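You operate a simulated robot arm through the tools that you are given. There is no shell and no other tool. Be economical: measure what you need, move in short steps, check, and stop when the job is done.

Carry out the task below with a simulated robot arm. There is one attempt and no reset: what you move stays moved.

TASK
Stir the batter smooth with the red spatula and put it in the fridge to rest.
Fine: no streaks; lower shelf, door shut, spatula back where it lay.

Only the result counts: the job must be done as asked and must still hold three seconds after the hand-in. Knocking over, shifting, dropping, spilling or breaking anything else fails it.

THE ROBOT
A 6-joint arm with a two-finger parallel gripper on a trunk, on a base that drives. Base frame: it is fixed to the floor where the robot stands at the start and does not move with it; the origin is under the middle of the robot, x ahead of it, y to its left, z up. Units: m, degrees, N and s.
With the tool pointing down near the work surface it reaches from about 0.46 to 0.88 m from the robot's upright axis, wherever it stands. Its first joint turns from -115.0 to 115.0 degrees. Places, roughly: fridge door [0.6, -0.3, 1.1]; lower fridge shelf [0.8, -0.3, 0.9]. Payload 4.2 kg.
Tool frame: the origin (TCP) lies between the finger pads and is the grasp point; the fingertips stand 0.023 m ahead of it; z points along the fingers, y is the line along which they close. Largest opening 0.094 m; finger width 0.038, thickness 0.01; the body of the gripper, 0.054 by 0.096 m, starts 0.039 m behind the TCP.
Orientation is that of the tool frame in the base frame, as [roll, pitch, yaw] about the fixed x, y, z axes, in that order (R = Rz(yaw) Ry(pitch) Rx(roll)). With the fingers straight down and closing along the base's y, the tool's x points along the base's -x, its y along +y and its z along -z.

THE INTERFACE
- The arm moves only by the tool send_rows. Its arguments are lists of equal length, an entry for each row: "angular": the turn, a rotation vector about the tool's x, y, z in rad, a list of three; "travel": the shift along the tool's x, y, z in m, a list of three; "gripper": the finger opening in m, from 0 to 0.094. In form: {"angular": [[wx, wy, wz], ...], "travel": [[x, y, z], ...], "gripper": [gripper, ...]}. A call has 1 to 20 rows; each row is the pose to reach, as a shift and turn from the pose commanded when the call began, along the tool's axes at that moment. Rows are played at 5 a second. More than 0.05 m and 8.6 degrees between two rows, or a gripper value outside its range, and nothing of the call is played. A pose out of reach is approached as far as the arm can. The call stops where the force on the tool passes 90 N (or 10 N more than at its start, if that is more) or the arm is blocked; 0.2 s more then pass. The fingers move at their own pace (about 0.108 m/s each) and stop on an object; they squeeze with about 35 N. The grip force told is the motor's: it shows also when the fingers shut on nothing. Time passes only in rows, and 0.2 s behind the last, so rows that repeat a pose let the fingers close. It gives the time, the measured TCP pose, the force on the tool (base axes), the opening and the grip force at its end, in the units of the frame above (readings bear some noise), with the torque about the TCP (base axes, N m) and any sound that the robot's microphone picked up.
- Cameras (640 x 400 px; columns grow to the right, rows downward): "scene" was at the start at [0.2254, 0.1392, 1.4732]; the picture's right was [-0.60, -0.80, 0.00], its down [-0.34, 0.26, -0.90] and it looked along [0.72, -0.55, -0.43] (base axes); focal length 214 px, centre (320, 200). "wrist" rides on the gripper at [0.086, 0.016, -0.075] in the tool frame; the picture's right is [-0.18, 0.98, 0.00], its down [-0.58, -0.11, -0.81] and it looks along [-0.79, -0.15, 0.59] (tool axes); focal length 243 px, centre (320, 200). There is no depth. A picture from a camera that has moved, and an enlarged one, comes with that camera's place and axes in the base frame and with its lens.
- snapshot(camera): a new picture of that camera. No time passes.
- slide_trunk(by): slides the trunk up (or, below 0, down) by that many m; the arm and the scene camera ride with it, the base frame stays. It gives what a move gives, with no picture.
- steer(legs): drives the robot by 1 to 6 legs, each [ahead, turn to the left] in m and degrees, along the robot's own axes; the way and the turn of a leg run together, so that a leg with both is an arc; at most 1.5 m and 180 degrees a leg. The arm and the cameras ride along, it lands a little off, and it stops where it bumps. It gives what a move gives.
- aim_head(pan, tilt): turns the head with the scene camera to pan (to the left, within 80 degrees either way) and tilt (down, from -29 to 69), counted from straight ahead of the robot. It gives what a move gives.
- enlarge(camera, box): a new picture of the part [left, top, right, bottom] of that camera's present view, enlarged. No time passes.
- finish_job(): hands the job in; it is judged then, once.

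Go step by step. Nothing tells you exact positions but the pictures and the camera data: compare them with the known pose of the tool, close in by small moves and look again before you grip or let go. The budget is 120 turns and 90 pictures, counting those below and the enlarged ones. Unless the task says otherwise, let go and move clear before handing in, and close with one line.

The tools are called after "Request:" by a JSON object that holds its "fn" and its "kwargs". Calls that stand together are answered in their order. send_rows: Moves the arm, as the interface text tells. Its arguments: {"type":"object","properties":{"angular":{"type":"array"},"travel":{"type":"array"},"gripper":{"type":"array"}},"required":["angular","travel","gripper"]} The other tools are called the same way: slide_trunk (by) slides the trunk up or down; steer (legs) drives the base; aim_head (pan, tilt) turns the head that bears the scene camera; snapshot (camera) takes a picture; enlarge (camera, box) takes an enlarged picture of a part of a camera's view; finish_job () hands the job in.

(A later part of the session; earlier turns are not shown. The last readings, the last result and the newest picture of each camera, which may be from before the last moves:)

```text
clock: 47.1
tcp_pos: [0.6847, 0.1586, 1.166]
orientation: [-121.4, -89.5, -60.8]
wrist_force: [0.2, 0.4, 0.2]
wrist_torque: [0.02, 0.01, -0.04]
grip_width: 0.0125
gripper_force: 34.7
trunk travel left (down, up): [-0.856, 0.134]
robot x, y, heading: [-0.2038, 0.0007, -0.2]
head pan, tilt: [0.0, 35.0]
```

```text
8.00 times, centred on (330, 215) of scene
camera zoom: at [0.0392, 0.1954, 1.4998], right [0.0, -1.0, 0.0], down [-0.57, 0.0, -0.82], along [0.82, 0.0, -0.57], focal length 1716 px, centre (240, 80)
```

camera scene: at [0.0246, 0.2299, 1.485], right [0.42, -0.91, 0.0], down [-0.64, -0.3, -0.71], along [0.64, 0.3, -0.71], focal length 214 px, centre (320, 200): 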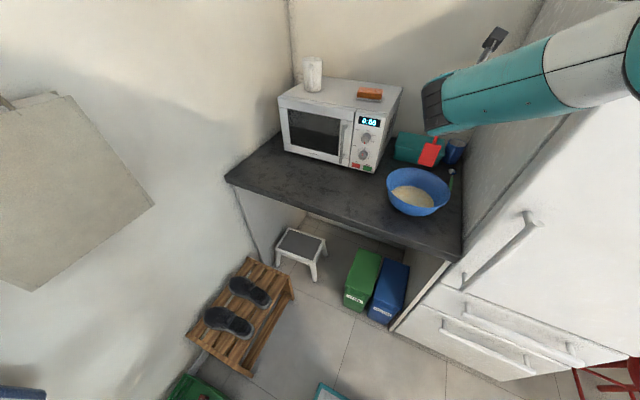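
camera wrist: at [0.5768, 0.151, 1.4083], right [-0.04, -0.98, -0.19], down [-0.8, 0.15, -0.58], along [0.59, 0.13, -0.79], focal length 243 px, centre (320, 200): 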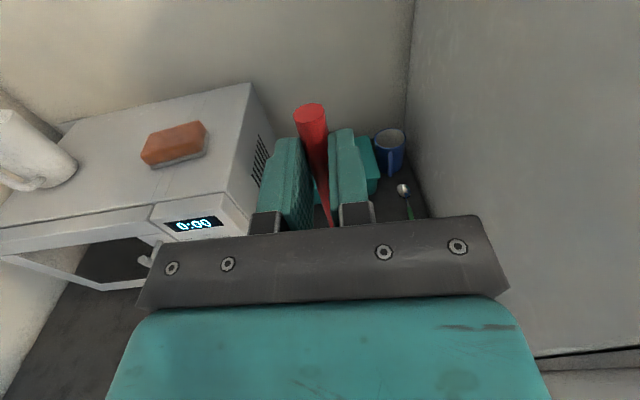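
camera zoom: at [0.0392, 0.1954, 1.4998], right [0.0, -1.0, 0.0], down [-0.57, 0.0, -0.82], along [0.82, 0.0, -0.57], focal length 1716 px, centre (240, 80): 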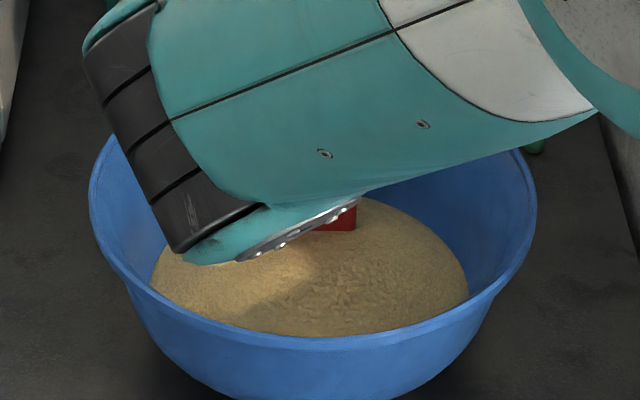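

Much smoother, slight texture near the middle. Another outer round plus an inner round.

Request:
{"fn": "send_rows", "kwargs": {"angular": [[0, 0, 0], [0, 0, 0], [0, 0, 0], [0, 0, 0], [0, 0, 0], [0, 0, 0], [0, 0, 0], [0, 0, 0], [0, 0, 0], [0, 0, 0], [0, 0, 0], [0, 0, 0], [0, 0, 0], [0, 0, 0], [0, 0, 0], [0, 0, 0], [0, 0, 0], [0, 0, 0], [0, 0, 0], [0, 0, 0]], "travel": [[0, 0.015, -0.007], [0, 0.024, -0.024], [0, 0.024, -0.046], [0, 0.015, -0.063], [0, 0, -0.07], [0, -0.015, -0.063], [0, -0.024, -0.046], [0, -0.024, -0.024], [0, -0.015, -0.007], [0, 0, 0], [0, 0, -0.018], [0, 0.014, -0.026], [0, 0.014, -0.044], [0, 0, -0.053], [0, -0.014, -0.044], [0, -0.014, -0.026], [0, 0, -0.018], [0, 0.014, -0.026], [0, 0.014, -0.044], [0, 0, -0.035]], "gripper": [0, 0, 0, 0, 0, 0, 0, 0, 0, 0, 0, 0, 0, 0, 0, 0, 0, 0, 0, 0]}}

Request:
{"fn": "send_rows", "kwargs": {"angular": [[0, 0, 0], [0, 0, 0], [0, 0, 0], [0, 0, 0], [0, 0, 0], [0, 0, 0], [0, 0, 0], [0, 0, 0], [0, 0, 0], [0, 0, 0], [0, 0, 0], [0, 0, 0], [0, 0, 0], [0, 0, 0], [0, 0, 0], [0, 0, 0], [0, 0, 0]], "travel": [[0, -0.014, -0.028], [0, -0.024, -0.011], [0, -0.024, 0.011], [0, -0.015, 0.028], [0, 0, 0.035], [0, 0.015, 0.028], [0, 0.024, 0.011], [0, 0.024, -0.011], [0, 0.015, -0.028], [0, 0, -0.035], [0, -0.015, -0.028], [0, -0.024, -0.011], [0, -0.024, 0.011], [0, -0.01, 0.015], [0, 0, 0], [0.03, 0, 0], [0.07, 0, 0]], "gripper": [0, 0, 0, 0, 0, 0, 0, 0, 0, 0, 0, 0, 0, 0, 0, 0, 0]}}

Request:
{"fn": "enlarge", "kwargs": {"camera": "scene", "box": [290, 170, 370, 240]}}

```text
clock: 51.3
tcp_pos: [0.6506, 0.1611, 1.1654]
orientation: [-118.5, -89.5, -64.0]
wrist_force: [-0.4, -0.1, -0.3]
wrist_torque: [0.02, 0.02, 0.0]
grip_width: 0.0125
gripper_force: 35.2
trunk travel left (down, up): [-0.856, 0.134]
robot x, y, heading: [-0.2018, 0.0031, 0.1]
head pan, tilt: [0.0, 35.0]
```

```text
clock: 54.9
tcp_pos: [0.6516, 0.1602, 1.2365]
orientation: [-124.3, -89.4, -58.2]
wrist_force: [0.4, 0.8, -0.3]
wrist_torque: [0.02, -0.03, 0.0]
grip_width: 0.0124
gripper_force: 34.8
trunk travel left (down, up): [-0.856, 0.134]
robot x, y, heading: [-0.2053, -0.0012, 0.1]
head pan, tilt: [0.0, 35.0]
```

```text
5.71 times, centred on (330, 205) of scene
camera zoom: at [0.0398, 0.1953, 1.4997], right [0.0, -1.0, 0.0], down [-0.57, 0.0, -0.82], along [0.82, 0.0, -0.57], focal length 1226 px, centre (263, 171)
```

zoom: 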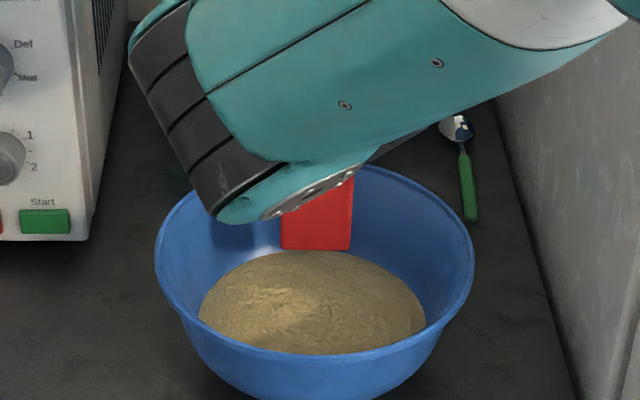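

Batter colour is uniform. Raise fully and inspect it closely.

Request:
{"fn": "send_rows", "kwargs": {"angular": [[0, 0, 0], [0, 0, 0], [0, 0, 0]], "travel": [[0.03, 0, 0], [0.06, 0, 0], [0.09, 0, 0]], "gripper": [0, 0, 0]}}

Request:
{"fn": "enlarge", "kwargs": {"camera": "scene", "box": [305, 195, 365, 235]}}

```text
clock: 55.7
tcp_pos: [0.6507, 0.1591, 1.3272]
orientation: [-123.1, -89.5, -59.6]
wrist_force: [-0.5, -0.2, -0.8]
wrist_torque: [0.03, 0.03, 0.02]
grip_width: 0.0126
gripper_force: 35.0
trunk travel left (down, up): [-0.856, 0.134]
robot x, y, heading: [-0.199, -0.0011, 0.2]
head pan, tilt: [0.0, 35.0]
```

```text
10.00 times, centred on (335, 215) of scene
camera zoom: at [0.0397, 0.1953, 1.4997], right [0.0, -1.0, 0.0], down [-0.57, 0.0, -0.82], along [0.82, 0.0, -0.57], focal length 2145 px, centre (170, 50)
```

zoom: 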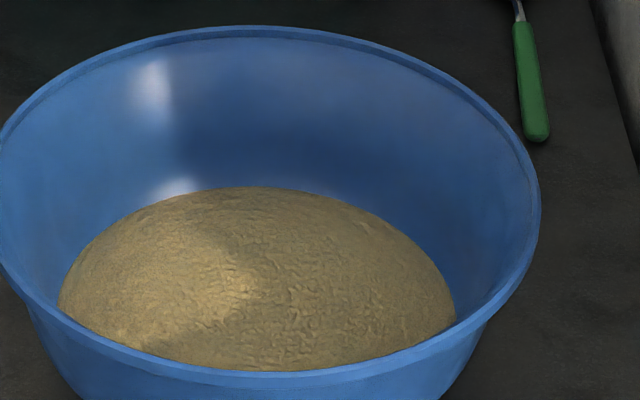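

Smooth, no streaks. Now retrace the path to put the spatula back: retract, drive forward, un-pitch, un-yaw.

Request:
{"fn": "send_rows", "kwargs": {"angular": [[0, 0, 0], [0, 0, 0], [0, 0, 0], [0, 0, 0], [0, 0, 0], [0, 0, 0], [0, 0, 0], [0, 0, 0], [0, 0, 0]], "travel": [[0, -0.027, -0.032], [0, -0.054, -0.065], [0, -0.08, -0.097], [0, -0.107, -0.129], [0, -0.134, -0.162], [0, -0.161, -0.194], [0, -0.187, -0.226], [0, -0.214, -0.259], [0, -0.243, -0.291]], "gripper": [0, 0, 0, 0, 0, 0, 0, 0, 0]}}

Request:
{"fn": "steer", "kwargs": {"legs": [[0.2, 0]]}}

Request:
{"fn": "send_rows", "kwargs": {"angular": [[0, -0.13, 0], [0, -0.26, 0], [0, -0.39, 0], [0, -0.52, 0], [0, -0.65, 0], [0, -0.78, 0], [0, -0.91, 0], [0, -1.04, 0], [0, -1.17, 0], [0, -1.3, 0], [0, -1.43, 0], [0, -1.56, 0]], "travel": [[-0.01, 0, 0], [-0.02, 0, 0], [-0.03, 0, 0], [-0.04, 0, 0], [-0.05, 0, 0], [-0.06, 0, 0], [-0.07, 0, 0], [-0.08, 0, 0], [-0.09, 0, 0], [-0.1, 0, 0], [-0.11, 0, 0], [-0.12, 0, 0]], "gripper": [0, 0, 0, 0, 0, 0, 0, 0, 0, 0, 0, 0]}}

```text
clock: 57.7
tcp_pos: [0.3705, 0.4132, 1.329]
orientation: [-119.3, -89.4, -63.1]
wrist_force: [0.3, -0.7, -1.3]
wrist_torque: [-0.01, -0.01, 0.07]
grip_width: 0.0121
gripper_force: 34.9
trunk travel left (down, up): [-0.856, 0.134]
robot x, y, heading: [-0.2039, -0.0015, -0.1]
head pan, tilt: [0.0, 35.0]
```

```text
clock: 59.3
tcp_pos: [0.5711, 0.4127, 1.3299]
orientation: [-119.0, -89.5, -63.4]
wrist_force: [0.3, 0.2, -0.4]
wrist_torque: [0.03, 0.03, 0.01]
grip_width: 0.0125
gripper_force: 34.9
trunk travel left (down, up): [-0.856, 0.134]
robot x, y, heading: [-0.0019, -0.0031, -0.1]
head pan, tilt: [0.0, 35.0]
```

```text
clock: 61.9
tcp_pos: [0.5705, 0.4143, 1.2103]
orientation: [-179.6, -0.3, -2.4]
wrist_force: [-0.8, -0.4, -0.6]
wrist_torque: [0.01, -0.08, -0.01]
grip_width: 0.0125
gripper_force: 34.8
trunk travel left (down, up): [-0.856, 0.134]
robot x, y, heading: [-0.0009, -0.0028, 0.0]
head pan, tilt: [0.0, 35.0]
```

Now un-yaw back to −91°.

Request:
{"fn": "send_rows", "kwargs": {"angular": [[0, 0, 0.14], [0, 0, 0.28], [0, 0, 0.42], [0, 0, 0.56], [0, 0, 0.7], [0, 0, 0.84], [0, 0, 0.98], [0, 0, 1.12], [0, 0, 1.26], [0, 0, 1.4], [0, 0, 1.548]], "travel": [[0, 0, 0], [0, 0, 0], [0, 0, 0], [0, 0, 0], [0, 0, 0], [0, 0, 0], [0, 0, 0], [0, 0, 0.01], [0, 0, 0.02], [0, 0, 0.03], [0, 0, 0.05]], "gripper": [0, 0, 0, 0, 0, 0, 0, 0, 0, 0, 0]}}

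Request:
{"fn": "aim_head", "kwargs": {"pan": 25, "tilt": 45}}

Request:
{"fn": "snapshot", "kwargs": {"camera": "scene"}}

```text
clock: 64.3
tcp_pos: [0.5698, 0.4137, 1.1585]
orientation: [-179.8, 0.4, -91.3]
wrist_force: [-0.1, 0.0, -0.2]
wrist_torque: [-0.04, -0.02, 0.01]
grip_width: 0.0125
gripper_force: 35.6
trunk travel left (down, up): [-0.856, 0.134]
robot x, y, heading: [0.0025, 0.002, -0.2]
head pan, tilt: [0.0, 35.0]
```

```text
clock: 65.2
tcp_pos: [0.5703, 0.4142, 1.1591]
orientation: [-179.7, 0.6, -91.1]
wrist_force: [-0.9, 0.2, -0.2]
wrist_torque: [-0.04, -0.01, -0.02]
grip_width: 0.0124
gripper_force: 34.7
trunk travel left (down, up): [-0.856, 0.134]
robot x, y, heading: [-0.0004, -0.0006, -0.2]
head pan, tilt: [25.0, 45.0]
```

```text
54 pictures are left
camera scene: at [0.2249, 0.2294, 1.485], right [0.42, -0.91, 0.0], down [-0.64, -0.3, -0.71], along [0.64, 0.3, -0.71], focal length 214 px, centre (320, 200)
```

scene: 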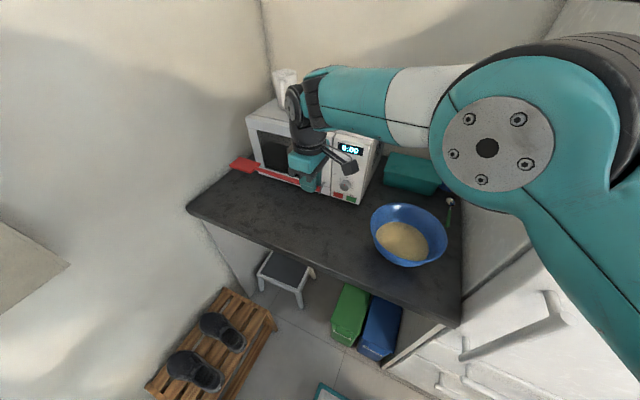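

Back above the spatula's place. Lowering to the recorded grasp pose.

Request:
{"fn": "send_rows", "kwargs": {"angular": [[0, 0, 0], [0, 0, 0], [0, 0, 0], [0, 0, 0], [0, 0, 0], [0, 0, 0], [0, 0, 0]], "travel": [[-0.002, -0.025, 0.03], [-0.005, -0.0495, 0.07], [-0.005, -0.0495, 0.11], [-0.005, -0.0495, 0.15], [-0.005, -0.0495, 0.18], [-0.005, -0.0495, 0.205], [-0.005, -0.0495, 0.218]], "gripper": [0, 0, 0, 0, 0, 0, 0]}}

Request:
{"fn": "enlarge", "kwargs": {"camera": "scene", "box": [230, 160, 350, 235]}}

```text
clock: 66.8
tcp_pos: [0.6205, 0.4195, 0.9418]
orientation: [-179.6, 0.5, -91.0]
wrist_force: [-0.2, 0.5, -0.5]
wrist_torque: [-0.01, 0.01, -0.02]
grip_width: 0.0123
gripper_force: 35.0
trunk travel left (down, up): [-0.856, 0.134]
robot x, y, heading: [-0.0038, 0.0021, 0.3]
head pan, tilt: [25.0, 45.0]
```

```text
5.33 times, centred on (290, 198) of scene
camera zoom: at [0.2246, 0.2294, 1.4851], right [0.42, -0.91, 0.0], down [-0.64, -0.3, -0.71], along [0.64, 0.3, -0.71], focal length 1144 px, centre (480, 213)
```

zoom: 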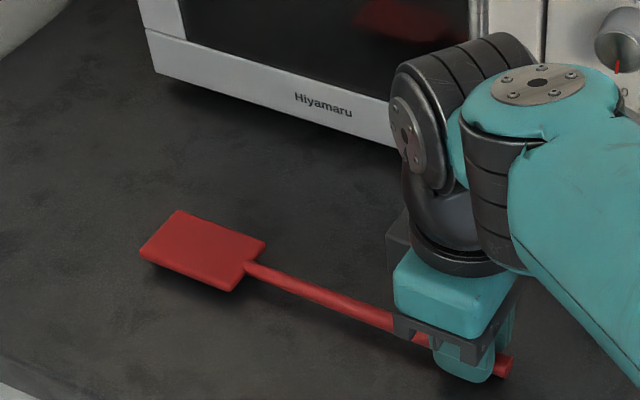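

Eight mm left to go.

Request:
{"fn": "send_rows", "kwargs": {"angular": [[0, 0, 0], [0, 0, 0]], "travel": [[0, 0, 0.004], [0, 0, 0.0075]], "gripper": [0, 0]}}

Request:
{"fn": "enlarge", "kwargs": {"camera": "scene", "box": [230, 160, 350, 235]}}

```text
clock: 67.4
tcp_pos: [0.6199, 0.4186, 0.9363]
orientation: [-179.7, 0.4, -91.0]
wrist_force: [-0.2, -0.8, 2.0]
wrist_torque: [0.26, 0.01, 0.05]
grip_width: 0.0126
gripper_force: 35.1
out of reach, approached as far as the arm can: row 2
trunk travel left (down, up): [-0.856, 0.134]
robot x, y, heading: [0.0005, -0.0017, -0.0]
head pan, tilt: [25.0, 45.0]
```

```text
5.33 times, centred on (290, 198) of scene
camera zoom: at [0.2248, 0.2293, 1.4851], right [0.42, -0.91, 0.0], down [-0.64, -0.3, -0.71], along [0.64, 0.3, -0.71], focal length 1144 px, centre (480, 213)
```

zoom: 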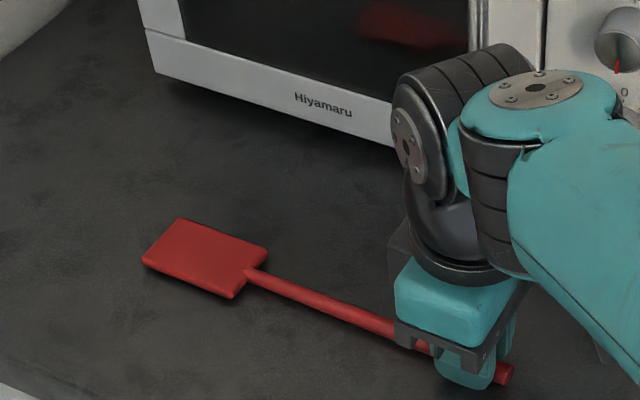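

The blade now bears lightly on the counter, in its original spot. Releasing gently and lifting.

Request:
{"fn": "send_rows", "kwargs": {"angular": [[0, 0, 0], [0, 0, 0], [0, 0, 0], [0, 0, 0]], "travel": [[0, 0, 0], [0, 0, 0], [0, 0, 0], [0, 0, 0]], "gripper": [0.014, 0.02, 0.035, 0.05]}}

Request:
{"fn": "send_rows", "kwargs": {"angular": [[0, 0, 0], [0, 0, 0], [0, 0, 0], [0, 0, 0], [0, 0, 0], [0, 0, 0], [0, 0, 0]], "travel": [[0, 0, -0.03], [0, 0, -0.07], [0, 0.0, -0.11], [0, 0.02, -0.15], [0, 0.04, -0.19], [0, 0.06, -0.23], [0, 0.08, -0.27]], "gripper": [0.05, 0.05, 0.05, 0.05, 0.05, 0.05, 0.05]}}

Request:
{"fn": "snapshot", "kwargs": {"camera": "scene"}}

Request:
{"fn": "snapshot", "kwargs": {"camera": "wrist"}}

```text
clock: 68.4
tcp_pos: [0.6198, 0.4171, 0.9362]
orientation: [-179.5, 0.5, -91.2]
wrist_force: [-0.3, 0.5, -1.0]
wrist_torque: [0.01, -0.02, -0.03]
grip_width: 0.05
gripper_force: 0.1
trunk travel left (down, up): [-0.856, 0.134]
robot x, y, heading: [-0.0014, -0.0018, 0.1]
head pan, tilt: [25.0, 45.0]
```

```text
clock: 70.0
tcp_pos: [0.5369, 0.4187, 1.2053]
orientation: [-179.7, 0.5, -91.1]
wrist_force: [0.4, -0.1, -0.1]
wrist_torque: [0.0, 0.06, -0.01]
grip_width: 0.0501
gripper_force: 0.0
out of reach, approached as far as the arm can: row 1, 2, 3, 4
trunk travel left (down, up): [-0.856, 0.134]
robot x, y, heading: [0.001, -0.0002, -0.0]
head pan, tilt: [25.0, 45.0]
```

```text
51 pictures are left
camera scene: at [0.2254, 0.2296, 1.4849], right [0.42, -0.91, 0.0], down [-0.64, -0.3, -0.71], along [0.64, 0.3, -0.71], focal length 214 px, centre (320, 200)
```

scene: 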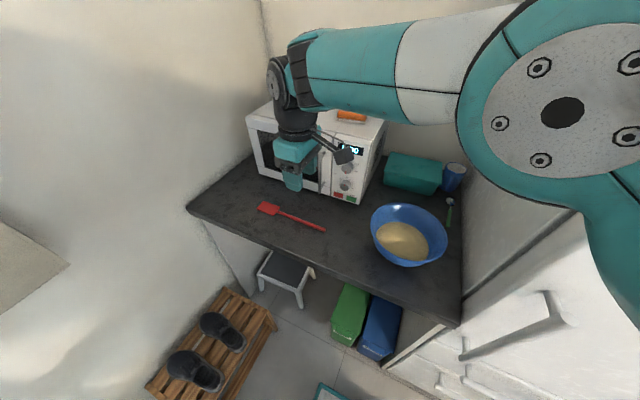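

```text
50 pictures are left
camera wrist: at [0.5184, 0.3321, 1.2776], right [-0.98, 0.2, 0.0], down [0.12, 0.57, 0.81], along [0.17, 0.79, -0.58], focal length 243 px, centre (320, 200)
```

wrist: 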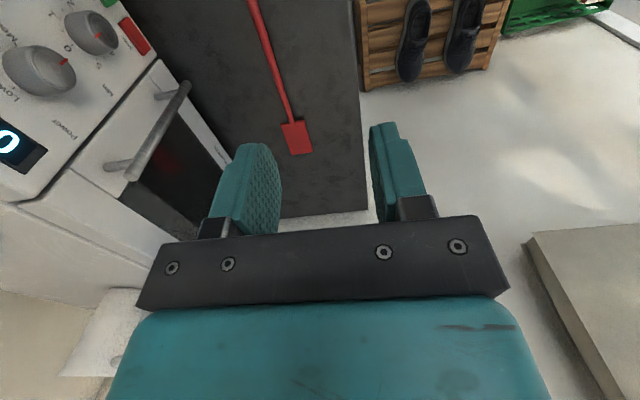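

Spatula is back where it lay. Next the fridge: drive back and look at the door and handle.

Request:
{"fn": "steer", "kwargs": {"legs": [[-0.55, 0]]}}

Request:
{"fn": "aim_head", "kwargs": {"pan": -20, "tilt": 25}}

Request:
{"fn": "snapshot", "kwargs": {"camera": "scene"}}

```text
clock: 73.2
tcp_pos: [-0.0213, 0.4206, 1.2042]
orientation: [-179.6, 0.5, -91.1]
wrist_force: [-0.2, -0.8, -0.2]
wrist_torque: [0.01, -0.01, -0.01]
grip_width: 0.05
gripper_force: 0.1
trunk travel left (down, up): [-0.856, 0.134]
robot x, y, heading: [-0.5554, 0.0025, -0.3]
head pan, tilt: [25.0, 45.0]
```

```text
clock: 74.3
tcp_pos: [-0.0215, 0.4178, 1.2038]
orientation: [-179.6, 0.5, -91.1]
wrist_force: [-0.7, 0.0, 0.2]
wrist_torque: [-0.01, -0.02, -0.01]
grip_width: 0.0498
gripper_force: 0.1
trunk travel left (down, up): [-0.856, 0.134]
robot x, y, heading: [-0.5613, 0.0, 0.2]
head pan, tilt: [-20.0, 25.0]
```

```text
49 pictures are left
camera scene: at [-0.3197, 0.164, 1.5156], right [-0.34, -0.94, 0.0], down [-0.4, 0.14, -0.91], along [0.85, -0.31, -0.42], focal length 214 px, centre (320, 200)
```

scene: 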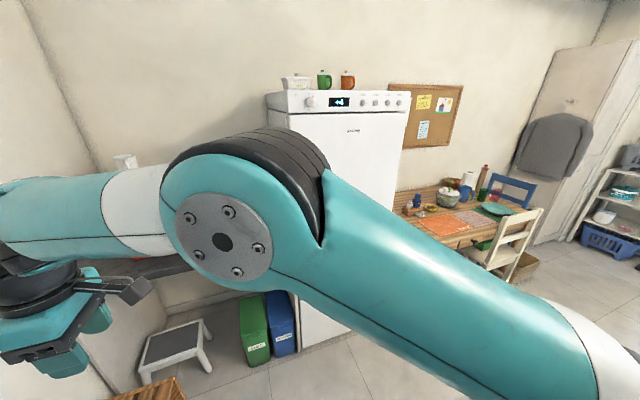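

The arm blocks the view. I'll bring the hand to a forward-pointing, camera-up posture (needed for the vertical handle).

Request:
{"fn": "send_rows", "kwargs": {"angular": [[0, 0, -0.14], [0, 0, -0.28], [0, 0, -0.42], [0, 0, -0.56], [0, 0, -0.7], [0, 0, -0.84], [0, 0, -0.98], [0, 0, -1.12], [0, 0, -1.26], [0, 0, -1.4], [0, 0, -1.56]], "travel": [[0, -0.01, 0], [0, -0.02, 0], [0, -0.03, 0], [0, -0.04, 0], [0, -0.05, 0], [0, -0.05, 0], [0, -0.05, 0], [0, -0.05, 0], [0, -0.05, 0], [0, -0.05, 0], [0, -0.05, 0]], "gripper": [0.05, 0.05, 0.05, 0.05, 0.05, 0.05, 0.05, 0.05, 0.05, 0.06, 0.07]}}

Request:
{"fn": "send_rows", "kwargs": {"angular": [[0, 0.13, 0], [0, 0.26, 0], [0, 0.39, 0], [0, 0.52, 0], [0, 0.65, 0], [0, 0.78, 0], [0, 0.91, 0], [0, 1.04, 0], [0, 1.17, 0], [0, 1.3, 0], [0, 1.43, 0], [0, 1.55, 0]], "travel": [[0, 0.01, 0], [0, 0.02, 0], [0, 0.03, 0], [0, 0.05, 0], [0, 0.07, 0], [0, 0.1, 0], [0, 0.13, 0], [0, 0.16, 0], [0, 0.2, 0], [0, 0.24, 0], [0, 0.28, 0], [0, 0.32, 0]], "gripper": [0.07, 0.07, 0.07, 0.07, 0.07, 0.07, 0.07, 0.07, 0.07, 0.07, 0.07, 0.07]}}

Request:
{"fn": "snapshot", "kwargs": {"camera": "scene"}}

```text
refused: row 11 steps farther than a row can; nothing moved
```

```text
clock: 75.4
tcp_pos: [-0.0779, 0.4296, 1.1956]
orientation: [175.9, -21.5, -88.5]
wrist_force: [-12.9, 9.1, -31.9]
wrist_torque: [0.45, -2.17, -0.82]
grip_width: 0.0703
gripper_force: 0.0
out of reach, approached as far as the arm can: row 2, 3, 4, 5
trunk travel left (down, up): [-0.856, 0.134]
robot x, y, heading: [-0.5632, -0.0016, -0.0]
head pan, tilt: [-20.0, 25.0]
stopped in row 5: the force on the tool passed its limit at 236 N (the readings are from after the stop); the commanded pose is now the measured one
```

```text
48 pictures are left
camera scene: at [-0.3199, 0.1636, 1.5157], right [-0.34, -0.94, 0.0], down [-0.4, 0.15, -0.91], along [0.85, -0.31, -0.42], focal length 214 px, centre (320, 200)
```

scene: 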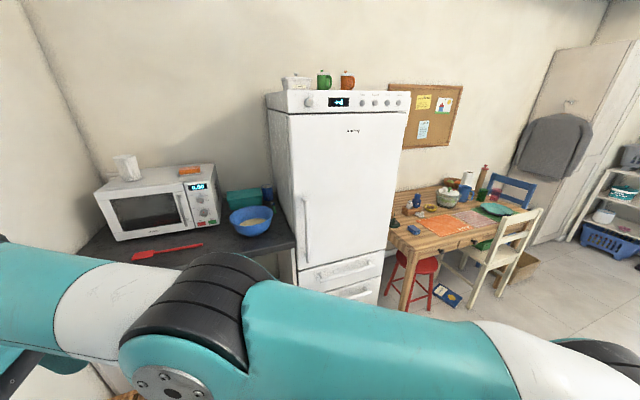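

The first call was refused, so the second tilted sideways and hit something. Let me look to the left before moving.

Request:
{"fn": "aim_head", "kwargs": {"pan": 50, "tilt": 35}}

Request:
{"fn": "snapshot", "kwargs": {"camera": "scene"}}

Request:
{"fn": "snapshot", "kwargs": {"camera": "wrist"}}

```text
clock: 76.8
tcp_pos: [-0.0769, 0.4292, 1.194]
orientation: [176.0, -21.6, -88.2]
wrist_force: [-0.4, 5.4, -47.0]
wrist_torque: [1.84, -0.96, -0.14]
grip_width: 0.0697
gripper_force: 0.0
trunk travel left (down, up): [-0.856, 0.134]
robot x, y, heading: [-0.5605, 0.0014, -0.0]
head pan, tilt: [50.0, 35.0]
```

```text
47 pictures are left
camera scene: at [-0.3497, 0.2629, 1.4998], right [0.77, -0.64, 0.0], down [-0.37, -0.44, -0.82], along [0.53, 0.63, -0.57], focal length 214 px, centre (320, 200)
```

scene: 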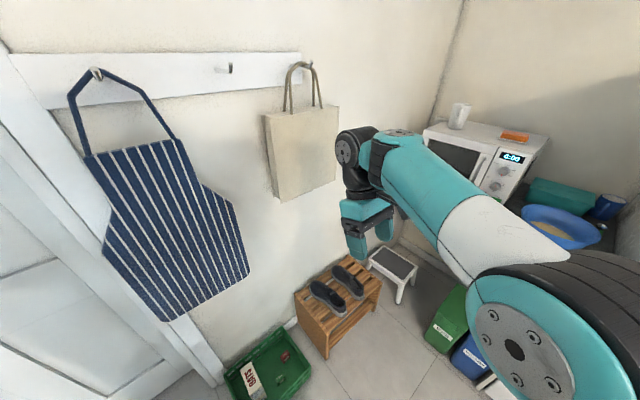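

```text
46 pictures are left
camera wrist: at [-0.0868, 0.3759, 1.2965], right [-0.99, 0.17, 0.0], down [0.14, 0.84, 0.53], along [0.09, 0.52, -0.85], focal length 243 px, centre (320, 200)
```

wrist: 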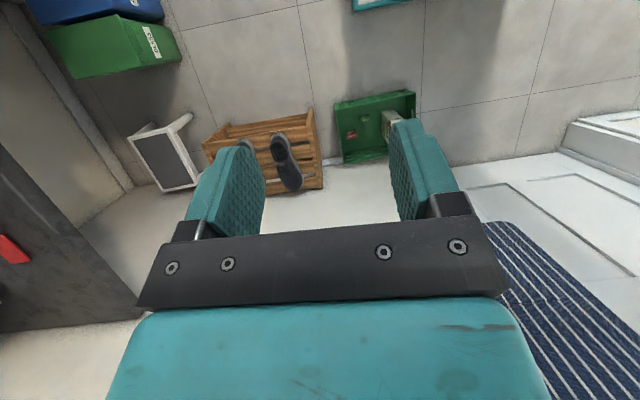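

Only a self-contact between the wrist camera and the forearm; nothing in the room was touched. Undo the tilt, then do the yaw.

Request:
{"fn": "send_rows", "kwargs": {"angular": [[0, -0.1, 0], [0, -0.2, 0], [0, -0.3, 0], [0, -0.375, 0]], "travel": [[0, -0.01, 0], [0, -0.03, 0], [0, -0.05, 0], [0, -0.06, 0]], "gripper": [0.07, 0.07, 0.07, 0.07]}}

Request:
{"fn": "send_rows", "kwargs": {"angular": [[0, 0, -0.14], [0, 0, -0.28], [0, 0, -0.42], [0, 0, -0.56], [0, 0, -0.7], [0, 0, -0.84], [0, 0, -0.98], [0, 0, -1.12], [0, 0, -1.26], [0, 0, -1.4], [0, 0, -1.54]], "travel": [[0, 0, 0], [0, 0, 0], [0, 0, 0], [0, 0, 0], [0, 0, 0], [0, 0, 0], [0, 0, 0], [0, 0, 0], [0, 0, 0], [0, 0, 0], [0, 0, 0]], "gripper": [0.07, 0.07, 0.07, 0.07, 0.07, 0.07, 0.07, 0.07, 0.07, 0.07, 0.07]}}

```text
clock: 77.8
tcp_pos: [-0.0183, 0.4294, 1.1905]
orientation: [176.2, -0.3, -89.7]
wrist_force: [-0.1, 1.0, 0.1]
wrist_torque: [0.0, 0.0, 0.02]
grip_width: 0.07
gripper_force: 0.1
trunk travel left (down, up): [-0.856, 0.134]
robot x, y, heading: [-0.5565, 0.0019, 0.1]
head pan, tilt: [50.0, 35.0]
```

```text
clock: 80.2
tcp_pos: [-0.0189, 0.4286, 1.191]
orientation: [179.5, 3.8, -1.4]
wrist_force: [-0.5, 0.3, -0.4]
wrist_torque: [0.02, -0.01, 0.01]
grip_width: 0.07
gripper_force: 0.0
trunk travel left (down, up): [-0.856, 0.134]
robot x, y, heading: [-0.5558, -0.0003, 0.2]
head pan, tilt: [50.0, 35.0]
```

Now pitch forward and move right.

Request:
{"fn": "send_rows", "kwargs": {"angular": [[0, 0.125, 0], [0, 0.25, 0], [0, 0.375, 0], [0, 0.5, 0], [0, 0.625, 0], [0, 0.75, 0], [0, 0.875, 0], [0, 1.0, 0], [0, 1.125, 0], [0, 1.25, 0], [0, 1.375, 0], [0, 1.5, 0], [0, 1.625, 0]], "travel": [[0, 0, -0.01], [0, 0, -0.02], [0, 0.0, -0.03], [0, 0.02, -0.04], [0, 0.04, -0.05], [0, 0.07, -0.05], [0, 0.1, -0.05], [0, 0.14, -0.05], [0, 0.18, -0.05], [0, 0.22, -0.05], [0, 0.26, -0.05], [0, 0.3, -0.05], [0, 0.34, -0.05]], "gripper": [0.07, 0.07, 0.07, 0.07, 0.07, 0.07, 0.07, 0.07, 0.07, 0.07, 0.07, 0.07, 0.07]}}

Request:
{"fn": "aim_head", "kwargs": {"pan": -20, "tilt": 25}}

Request:
{"fn": "snapshot", "kwargs": {"camera": "scene"}}

Request:
{"fn": "snapshot", "kwargs": {"camera": "wrist"}}

```text
clock: 83.0
tcp_pos: [0.0867, 0.2197, 1.5618]
orientation: [-179.1, -46.7, 0.7]
wrist_force: [1.4, 1.3, -1.0]
wrist_torque: [-0.05, -0.01, -0.06]
grip_width: 0.07
gripper_force: 0.1
out of reach, approached as far as the arm can: row 3, 4, 5, 6, 7, 8, 9, 10, 11, 12, 13
trunk travel left (down, up): [-0.856, 0.134]
robot x, y, heading: [-0.5587, -0.0012, -0.3]
head pan, tilt: [50.0, 35.0]
```

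```text
clock: 84.4
tcp_pos: [0.0854, 0.2191, 1.5627]
orientation: [-178.9, -46.8, 0.5]
wrist_force: [0.2, 0.2, -0.4]
wrist_torque: [-0.02, -0.03, 0.0]
grip_width: 0.0699
gripper_force: 0.1
trunk travel left (down, up): [-0.856, 0.134]
robot x, y, heading: [-0.5568, -0.0007, -0.2]
head pan, tilt: [-20.0, 25.0]
```

```text
45 pictures are left
camera scene: at [-0.3198, 0.164, 1.5156], right [-0.34, -0.94, 0.0], down [-0.4, 0.14, -0.91], along [0.85, -0.31, -0.42], focal length 214 px, centre (320, 200)
```

scene: 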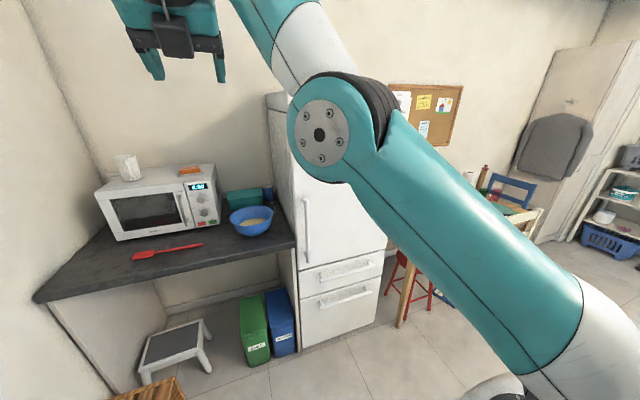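

```text
44 pictures are left
camera wrist: at [0.0907, 0.2005, 1.6766], right [-0.1, -0.98, -0.15], down [-0.99, 0.08, 0.13], along [-0.11, 0.16, -0.98], focal length 243 px, centre (320, 200)
```

wrist: 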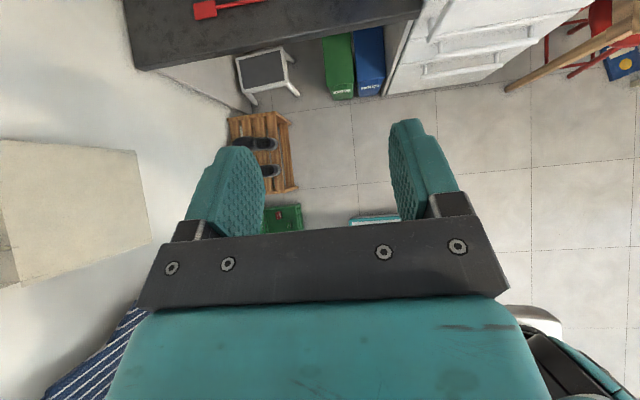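

The arm took an odd elbow-up route but is free. Complete the pitch while lowering.

Request:
{"fn": "send_rows", "kwargs": {"angular": [[0, 0.124, 0], [0, 0.248, 0], [0, 0.372, 0], [0, 0.496, 0], [0, 0.62, 0], [0, 0.744, 0]], "travel": [[-0.019, 0.017, 0.029], [-0.037, 0.033, 0.058], [-0.056, 0.05, 0.087], [-0.075, 0.067, 0.115], [-0.093, 0.083, 0.144], [-0.112, 0.1, 0.173]], "gripper": [0.07, 0.07, 0.07, 0.07, 0.07, 0.07]}}

Request:
{"fn": "snapshot", "kwargs": {"camera": "scene"}}

```text
clock: 85.8
tcp_pos: [0.1147, 0.1827, 1.5599]
orientation: [178.9, -46.6, -1.5]
wrist_force: [-0.1, -0.1, -1.1]
wrist_torque: [-0.03, -0.03, -0.02]
grip_width: 0.0699
gripper_force: 0.1
out of reach, approached as far as the arm can: row 1, 2, 3, 4, 5, 6
trunk travel left (down, up): [-0.856, 0.134]
robot x, y, heading: [-0.5582, -0.0001, -0.4]
head pan, tilt: [-20.0, 25.0]
```

```text
43 pictures are left
camera scene: at [-0.3185, 0.1643, 1.5152], right [-0.34, -0.94, 0.0], down [-0.4, 0.14, -0.91], along [0.85, -0.31, -0.42], focal length 214 px, centre (320, 200)
```

scene: 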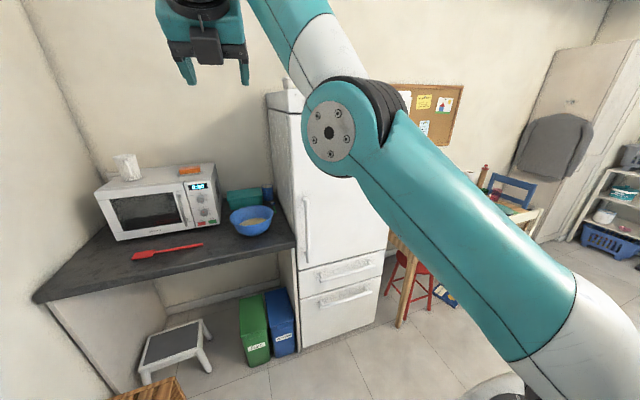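

Wrist limit in this elbow-up branch. I'll go back to tool-down at the earlier known good pose and repeat the path that worked.

Request:
{"fn": "send_rows", "kwargs": {"angular": [[0, -0.068, 0], [0, -0.135, 0], [0, -0.203, 0], [0, -0.27, 0], [0, -0.338, 0], [0, -0.405, 0], [0, -0.473, 0], [0, -0.54, 0], [0, -0.608, 0], [0, -0.675, 0], [0, -0.743, 0], [0, -0.81, 0]], "travel": [[-0.026, -0.02, 0.016], [-0.052, -0.04, 0.032], [-0.078, -0.059, 0.048], [-0.104, -0.079, 0.064], [-0.13, -0.099, 0.08], [-0.157, -0.119, 0.097], [-0.183, -0.138, 0.113], [-0.209, -0.158, 0.129], [-0.235, -0.178, 0.145], [-0.261, -0.198, 0.161], [-0.287, -0.217, 0.177], [-0.313, -0.237, 0.193]], "gripper": [0.07, 0.07, 0.07, 0.07, 0.07, 0.07, 0.07, 0.07, 0.07, 0.07, 0.07, 0.07]}}

Request:
{"fn": "snapshot", "kwargs": {"camera": "scene"}}

```text
clock: 88.4
tcp_pos: [0.0374, 0.4242, 1.1902]
orientation: [179.5, -0.2, -2.2]
wrist_force: [0.5, 0.1, 0.7]
wrist_torque: [0.04, 0.02, 0.01]
grip_width: 0.0702
gripper_force: 0.1
out of reach, approached as far as the arm can: row 1, 2, 3, 4, 5, 6
trunk travel left (down, up): [-0.856, 0.134]
robot x, y, heading: [-0.5622, -0.0029, 0.1]
head pan, tilt: [-20.0, 25.0]
```

```text
42 pictures are left
camera scene: at [-0.3198, 0.1636, 1.5157], right [-0.34, -0.94, 0.0], down [-0.4, 0.14, -0.91], along [0.85, -0.31, -0.42], focal length 214 px, centre (320, 200)
```

scene: 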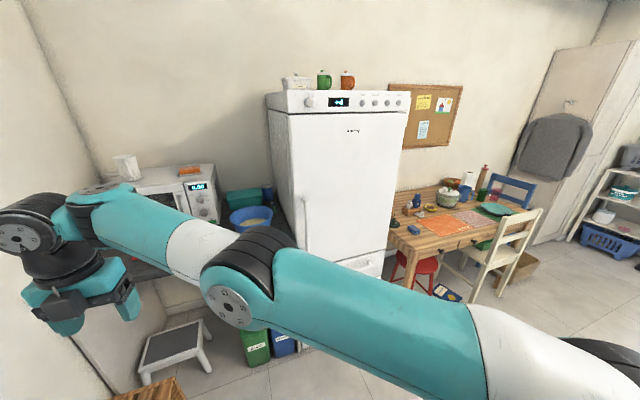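

Repeat the proven pitch motion from here.

Request:
{"fn": "send_rows", "kwargs": {"angular": [[0, 0.0, 0], [0, 0.13, 0], [0, 0.26, 0], [0, 0.39, 0], [0, 0.52, 0], [0, 0.65, 0], [0, 0.78, 0], [0, 0.91, 0], [0, 1.04, 0], [0, 1.17, 0], [0, 1.3, 0], [0, 1.43, 0], [0, 1.55, 0]], "travel": [[-0.03, 0.007, -0.014], [-0.03, 0.007, -0.024], [-0.03, 0.007, -0.034], [-0.03, 0.007, -0.044], [-0.03, 0.007, -0.054], [-0.03, 0.007, -0.064], [-0.03, 0.007, -0.074], [-0.03, 0.007, -0.084], [-0.03, 0.007, -0.094], [-0.03, 0.007, -0.104], [-0.03, 0.007, -0.114], [-0.03, 0.007, -0.124], [-0.03, 0.007, -0.134]], "gripper": [0.07, 0.07, 0.07, 0.07, 0.07, 0.07, 0.07, 0.07, 0.07, 0.07, 0.07, 0.07, 0.07]}}

Request:
{"fn": "snapshot", "kwargs": {"camera": "scene"}}

```text
clock: 91.2
tcp_pos: [0.0136, 0.3552, 1.433]
orientation: [-175.9, -36.2, 1.3]
wrist_force: [-4.0, -1.3, 0.2]
wrist_torque: [0.07, -0.19, 0.03]
grip_width: 0.0701
gripper_force: 0.1
out of reach, approached as far as the arm can: row 3, 4, 5, 6, 7, 8, 9, 10, 11, 12, 13
trunk travel left (down, up): [-0.856, 0.134]
robot x, y, heading: [-0.5595, -0.0005, 0.2]
head pan, tilt: [-20.0, 25.0]
```

```text
41 pictures are left
camera scene: at [-0.3242, 0.1521, 1.519], right [-0.34, -0.94, -0.01], down [-0.39, 0.15, -0.91], along [0.85, -0.31, -0.42], focal length 214 px, centre (320, 200)
```

scene: 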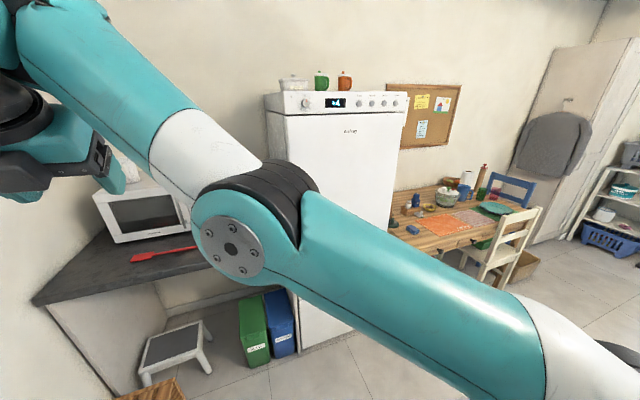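

The arm seems to be in another wrist branch and slightly pressing something. Look left to see what.

Request:
{"fn": "aim_head", "kwargs": {"pan": 45, "tilt": 10}}

Request:
{"fn": "snapshot", "kwargs": {"camera": "scene"}}

```text
clock: 92.5
tcp_pos: [0.0175, 0.3671, 1.4219]
orientation: [-176.7, -35.6, 1.7]
wrist_force: [0.2, 0.3, 0.4]
wrist_torque: [0.0, -0.01, -0.01]
grip_width: 0.0699
gripper_force: 0.1
trunk travel left (down, up): [-0.856, 0.134]
robot x, y, heading: [-0.5569, -0.0006, -0.0]
head pan, tilt: [45.0, 10.0]
```

```text
40 pictures are left
camera scene: at [-0.3406, 0.2612, 1.54], right [0.71, -0.71, 0.0], down [-0.12, -0.12, -0.98], along [0.7, 0.7, -0.17], focal length 214 px, centre (320, 200)
```

scene: 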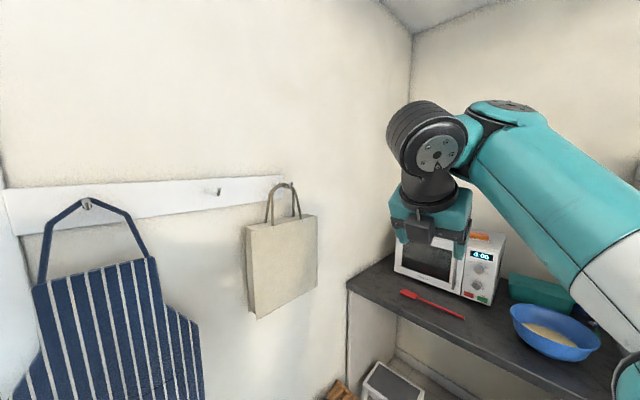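

Nothing is touched. I'll bring the hand tool-down to straight in front of the robot, where pitching happens within the arm plane.

Request:
{"fn": "send_rows", "kwargs": {"angular": [[0, -0.057, 0], [0, -0.113, 0], [0, -0.17, 0], [0, -0.226, 0], [0, -0.283, 0], [0, -0.339, 0], [0, -0.396, 0], [0, -0.452, 0], [0, -0.509, 0], [0, -0.565, 0], [0, -0.62, 0]], "travel": [[-0.006, 0.033, 0.015], [-0.012, 0.067, 0.03], [-0.017, 0.1, 0.044], [-0.023, 0.133, 0.059], [-0.029, 0.167, 0.074], [-0.035, 0.2, 0.089], [-0.041, 0.234, 0.104], [-0.047, 0.267, 0.119], [-0.052, 0.3, 0.133], [-0.058, 0.334, 0.148], [-0.064, 0.367, 0.163]], "gripper": [0.07, 0.07, 0.07, 0.07, 0.07, 0.07, 0.07, 0.07, 0.07, 0.07, 0.07]}}

Request:
{"fn": "aim_head", "kwargs": {"pan": -10, "tilt": 25}}

Request:
{"fn": "snapshot", "kwargs": {"camera": "scene"}}

```text
clock: 94.9
tcp_pos: [0.1931, 0.0433, 1.3215]
orientation: [-177.2, -0.2, 3.6]
wrist_force: [0.4, 0.8, 1.1]
wrist_torque: [-0.03, 0.0, -0.03]
grip_width: 0.0701
gripper_force: 0.0
out of reach, approached as far as the arm can: row 1, 2, 3, 4, 5, 6, 7, 8, 9, 10, 11
trunk travel left (down, up): [-0.856, 0.134]
robot x, y, heading: [-0.5631, 0.0033, 0.0]
head pan, tilt: [45.0, 10.0]
```

```text
clock: 96.2
tcp_pos: [0.193, 0.0434, 1.3197]
orientation: [-177.3, -0.4, 3.6]
wrist_force: [0.3, -0.4, -0.8]
wrist_torque: [0.0, -0.04, 0.01]
grip_width: 0.0702
gripper_force: 0.2
trunk travel left (down, up): [-0.856, 0.134]
robot x, y, heading: [-0.5601, -0.0006, 0.1]
head pan, tilt: [-10.0, 25.0]
```

```text
39 pictures are left
camera scene: at [-0.3156, 0.1794, 1.5156], right [-0.17, -0.98, 0.0], down [-0.42, 0.07, -0.91], along [0.89, -0.16, -0.42], focal length 214 px, centre (320, 200)
```

scene: 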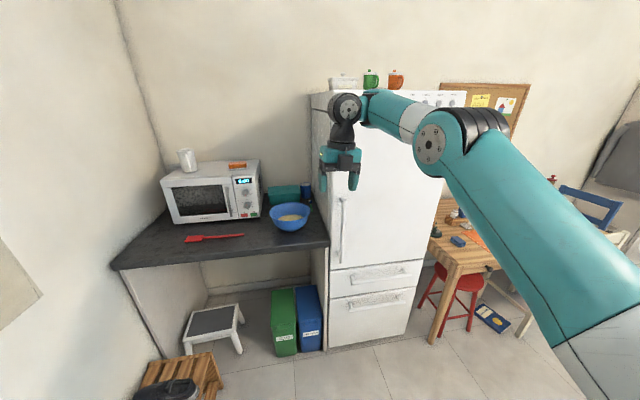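

Good view. Try pitching forward here.

Request:
{"fn": "send_rows", "kwargs": {"angular": [[0, 0.13, 0], [0, 0.26, 0], [0, 0.39, 0], [0, 0.52, 0], [0, 0.65, 0], [0, 0.78, 0], [0, 0.91, 0], [0, 1.04, 0], [0, 1.17, 0], [0, 1.3, 0], [0, 1.43, 0], [0, 1.56, 0]], "travel": [[0.01, 0, 0], [0.02, 0, 0], [0.03, 0, 0], [0.04, 0, 0], [0.05, 0, 0], [0.06, 0, 0], [0.06, 0, 0], [0.06, 0, 0], [0.06, 0, 0], [0.06, 0, 0], [0.06, 0, 0], [0.06, 0, 0]], "gripper": [0.07, 0.07, 0.07, 0.07, 0.07, 0.07, 0.07, 0.07, 0.07, 0.07, 0.07, 0.07]}}

Request:
{"fn": "snapshot", "kwargs": {"camera": "scene"}}

```text
clock: 98.8
tcp_pos: [0.2609, 0.0485, 1.3877]
orientation: [-176.6, -27.0, 2.2]
wrist_force: [0.1, 0.4, 0.1]
wrist_torque: [-0.01, 0.0, 0.0]
grip_width: 0.0699
gripper_force: 0.1
out of reach, approached as far as the arm can: row 1, 2, 3, 4, 5, 6, 7, 8, 9, 10, 11, 12
trunk travel left (down, up): [-0.856, 0.134]
robot x, y, heading: [-0.5595, -0.0005, -0.1]
head pan, tilt: [-10.0, 25.0]
```

```text
38 pictures are left
camera scene: at [-0.3156, 0.1793, 1.5156], right [-0.17, -0.98, 0.0], down [-0.42, 0.07, -0.91], along [0.89, -0.16, -0.42], focal length 214 px, centre (320, 200)
```

scene: 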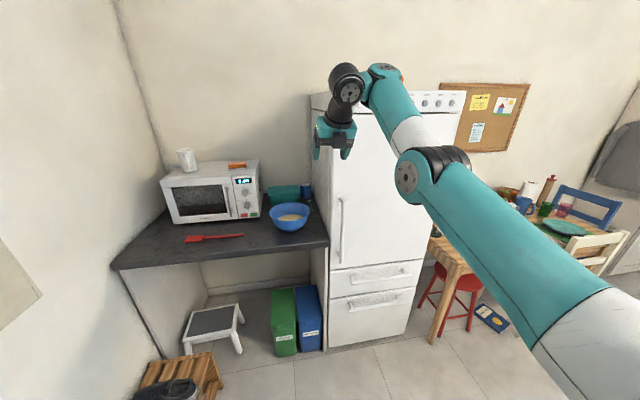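

The forward pitch stalls here. I'll test whether the wrist can roll the tool sideways to the right in this configuration.

Request:
{"fn": "send_rows", "kwargs": {"angular": [[0, -0.13, 0], [0, -0.26, 0], [0, -0.4, 0], [-0.09, -0.45, 0], [-0.2, -0.45, 0], [-0.32, -0.45, 0], [-0.44, -0.45, 0], [-0.56, -0.45, 0]], "travel": [[-0.02, 0, 0.02], [-0.05, 0, 0.04], [-0.08, 0, 0.06], [-0.11, 0, 0.07], [-0.11, 0, 0.07], [-0.11, 0, 0.07], [-0.11, 0, 0.07], [-0.11, 0, 0.07]], "gripper": [0.07, 0.07, 0.07, 0.07, 0.07, 0.07, 0.07, 0.07]}}

Request:
{"fn": "enlarge", "kwargs": {"camera": "scene", "box": [240, 40, 500, 200]}}

```text
clock: 100.6
tcp_pos: [0.1859, 0.0526, 1.2728]
orientation: [153.8, -1.8, -4.2]
wrist_force: [-0.1, 0.6, 0.0]
wrist_torque: [0.0, -0.02, -0.01]
grip_width: 0.07
gripper_force: 0.1
out of reach, approached as far as the arm can: row 2, 3, 4, 5, 6, 8
trunk travel left (down, up): [-0.856, 0.134]
robot x, y, heading: [-0.5601, -0.0007, -0.1]
head pan, tilt: [-10.0, 25.0]
```

```text
2.46 times, centred on (370, 120) of scene
camera zoom: at [-0.3156, 0.1793, 1.5156], right [-0.17, -0.98, 0.0], down [-0.42, 0.07, -0.91], along [0.89, -0.16, -0.42], focal length 528 px, centre (197, 397)
```

zoom: 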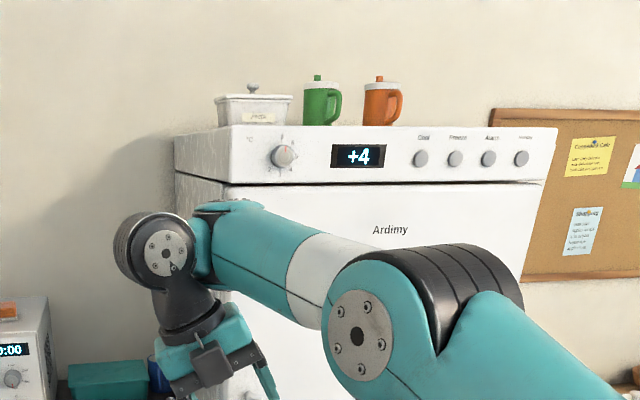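

Sideways roll works but forward pitch is limited to roughly 45° at higher z. A 45° pitch is enough for pinching the vertical handle (≈ x 0.47, y −0.045, z 0.80–1.145), with the trunk lowered. Getting into that posture.

Request:
{"fn": "send_rows", "kwargs": {"angular": [[0.066, 0, 0], [0.131, 0, 0], [0.197, 0, 0], [0.263, 0, 0], [0.329, 0, 0], [0.394, 0, 0], [0.46, 0, 0]], "travel": [[-0.013, 0.011, -0.039], [-0.026, 0.023, -0.078], [-0.039, 0.034, -0.117], [-0.051, 0.045, -0.156], [-0.064, 0.056, -0.195], [-0.077, 0.068, -0.234], [-0.09, 0.079, -0.273]], "gripper": [0.07, 0.07, 0.07, 0.07, 0.07, 0.07, 0.07]}}

Request:
{"fn": "send_rows", "kwargs": {"angular": [[0, 0.13, 0], [0, 0.26, 0], [0, 0.39, 0], [0, 0.52, 0], [0, 0.65, 0], [0, 0.78, 0]], "travel": [[0, 0, 0], [0, 0, 0], [0, 0, 0], [0, 0, 0], [0, 0, 0], [0, 0, 0]], "gripper": [0.07, 0.07, 0.07, 0.07, 0.07, 0.07]}}

Request:
{"fn": "snapshot", "kwargs": {"camera": "scene"}}

```text
clock: 102.2
tcp_pos: [0.0873, 0.1133, 1.5428]
orientation: [178.5, -2.3, -3.3]
wrist_force: [0.8, 0.4, 0.9]
wrist_torque: [-0.01, 0.04, 0.0]
grip_width: 0.0701
gripper_force: 0.1
out of reach, approached as far as the arm can: row 7
trunk travel left (down, up): [-0.856, 0.134]
robot x, y, heading: [-0.5606, 0.003, -0.3]
head pan, tilt: [-10.0, 25.0]
```

```text
clock: 103.6
tcp_pos: [0.1194, 0.1396, 1.5825]
orientation: [177.9, -46.9, -1.7]
wrist_force: [-1.1, -0.4, -0.1]
wrist_torque: [0.03, -0.03, 0.0]
grip_width: 0.07
gripper_force: 0.0
out of reach, approached as far as the arm can: row 4, 5, 6
trunk travel left (down, up): [-0.856, 0.134]
robot x, y, heading: [-0.5584, 0.0024, 0.1]
head pan, tilt: [-10.0, 25.0]
```

```text
36 pictures are left
camera scene: at [-0.3159, 0.1792, 1.5157], right [-0.17, -0.98, 0.0], down [-0.42, 0.07, -0.91], along [0.89, -0.16, -0.42], focal length 214 px, centre (320, 200)
```

scene: 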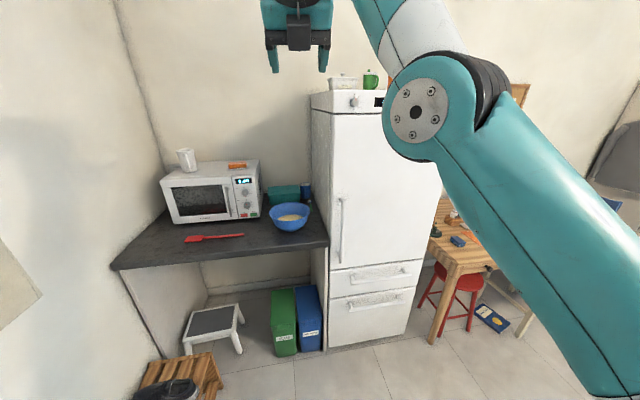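

Posture reached (47° pitch). Now lower the trunk 0.55 m to bring it to handle height.

Request:
{"fn": "slide_trunk", "kwargs": {"by": -0.55}}

Request:
{"fn": "send_rows", "kwargs": {"angular": [[0, 0, 0], [0, 0, 0], [0, 0, 0], [0, 0, 0]], "travel": [[0, 0.045, 0], [0, 0.09, 0], [0, 0.135, 0], [0, 0.185, 0]], "gripper": [0.07, 0.07, 0.07, 0.07]}}

Request:
{"fn": "snapshot", "kwargs": {"camera": "scene"}}

Request:
{"fn": "snapshot", "kwargs": {"camera": "wrist"}}

```text
refused: -0.55 is not a number from -0.4 to 0.4
```

```text
clock: 104.6
tcp_pos: [0.138, -0.0393, 1.6336]
orientation: [177.7, -46.9, -1.7]
wrist_force: [0.0, 0.8, -0.1]
wrist_torque: [-0.04, 0.01, -0.06]
grip_width: 0.0699
gripper_force: 0.1
out of reach, approached as far as the arm can: row 1, 2, 3, 4
trunk travel left (down, up): [-0.856, 0.134]
robot x, y, heading: [-0.5559, -0.0025, 0.0]
head pan, tilt: [-10.0, 25.0]
```

```text
35 pictures are left
camera scene: at [-0.3157, 0.1801, 1.5155], right [-0.17, -0.98, 0.0], down [-0.42, 0.07, -0.91], along [0.89, -0.16, -0.42], focal length 214 px, centre (320, 200)
```

scene: 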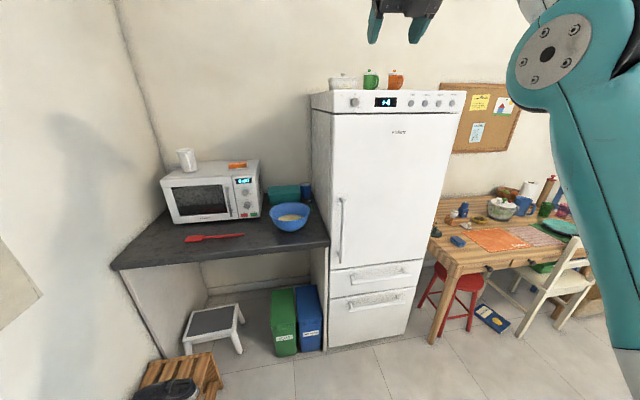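

```text
34 pictures are left
camera wrist: at [0.1413, -0.0528, 1.7478], right [-0.18, -0.98, -0.11], down [-0.98, 0.17, 0.12], along [-0.1, 0.13, -0.99], focal length 243 px, centre (320, 200)
```

wrist: 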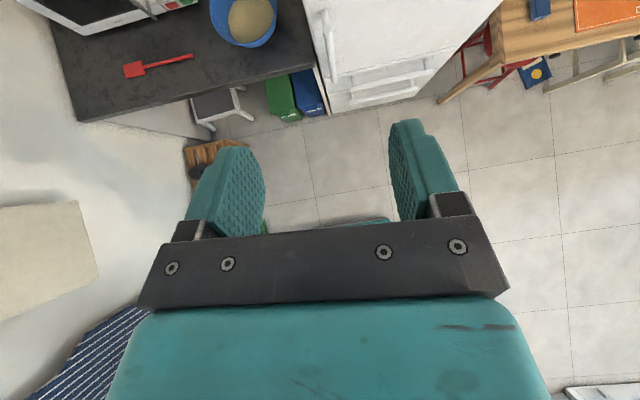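

Trunk moves max 0.4 per call; slide twice.

Request:
{"fn": "slide_trunk", "kwargs": {"by": -0.4}}

Request:
{"fn": "slide_trunk", "kwargs": {"by": -0.2}}

Request:
{"fn": "aim_head", "kwargs": {"pan": -15, "tilt": 5}}

Request:
{"fn": "snapshot", "kwargs": {"camera": "scene"}}

```text
clock: 108.4
tcp_pos: [0.137, -0.0399, 1.234]
orientation: [177.9, -46.8, -1.8]
wrist_force: [0.3, 0.9, -0.7]
wrist_torque: [-0.01, -0.04, 0.0]
grip_width: 0.0699
gripper_force: 0.1
trunk travel left (down, up): [-0.456, 0.534]
robot x, y, heading: [-0.5559, 0.0009, -0.3]
head pan, tilt: [-10.0, 25.0]
```

```text
clock: 110.6
tcp_pos: [0.1376, -0.0398, 1.0338]
orientation: [177.8, -46.8, -1.8]
wrist_force: [-0.4, 0.4, -1.1]
wrist_torque: [0.0, 0.0, 0.01]
grip_width: 0.0702
gripper_force: 0.0
trunk travel left (down, up): [-0.256, 0.734]
robot x, y, heading: [-0.5638, 0.0022, -0.0]
head pan, tilt: [-10.0, 25.0]
```

```text
clock: 111.4
tcp_pos: [0.1373, -0.0394, 1.0328]
orientation: [177.8, -46.8, -1.8]
wrist_force: [1.2, -0.2, 0.0]
wrist_torque: [0.0, -0.01, -0.02]
grip_width: 0.0703
gripper_force: 0.0
trunk travel left (down, up): [-0.256, 0.734]
robot x, y, heading: [-0.5629, 0.0016, 0.2]
head pan, tilt: [-15.0, 5.0]
```

```text
33 pictures are left
camera scene: at [-0.3177, 0.1716, 0.948], right [-0.26, -0.97, 0.0], down [-0.09, 0.02, -1.0], along [0.96, -0.26, -0.09], focal length 214 px, centre (320, 200)
```

scene: 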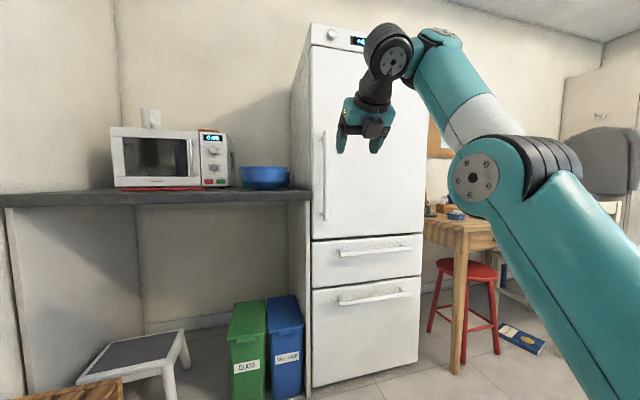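

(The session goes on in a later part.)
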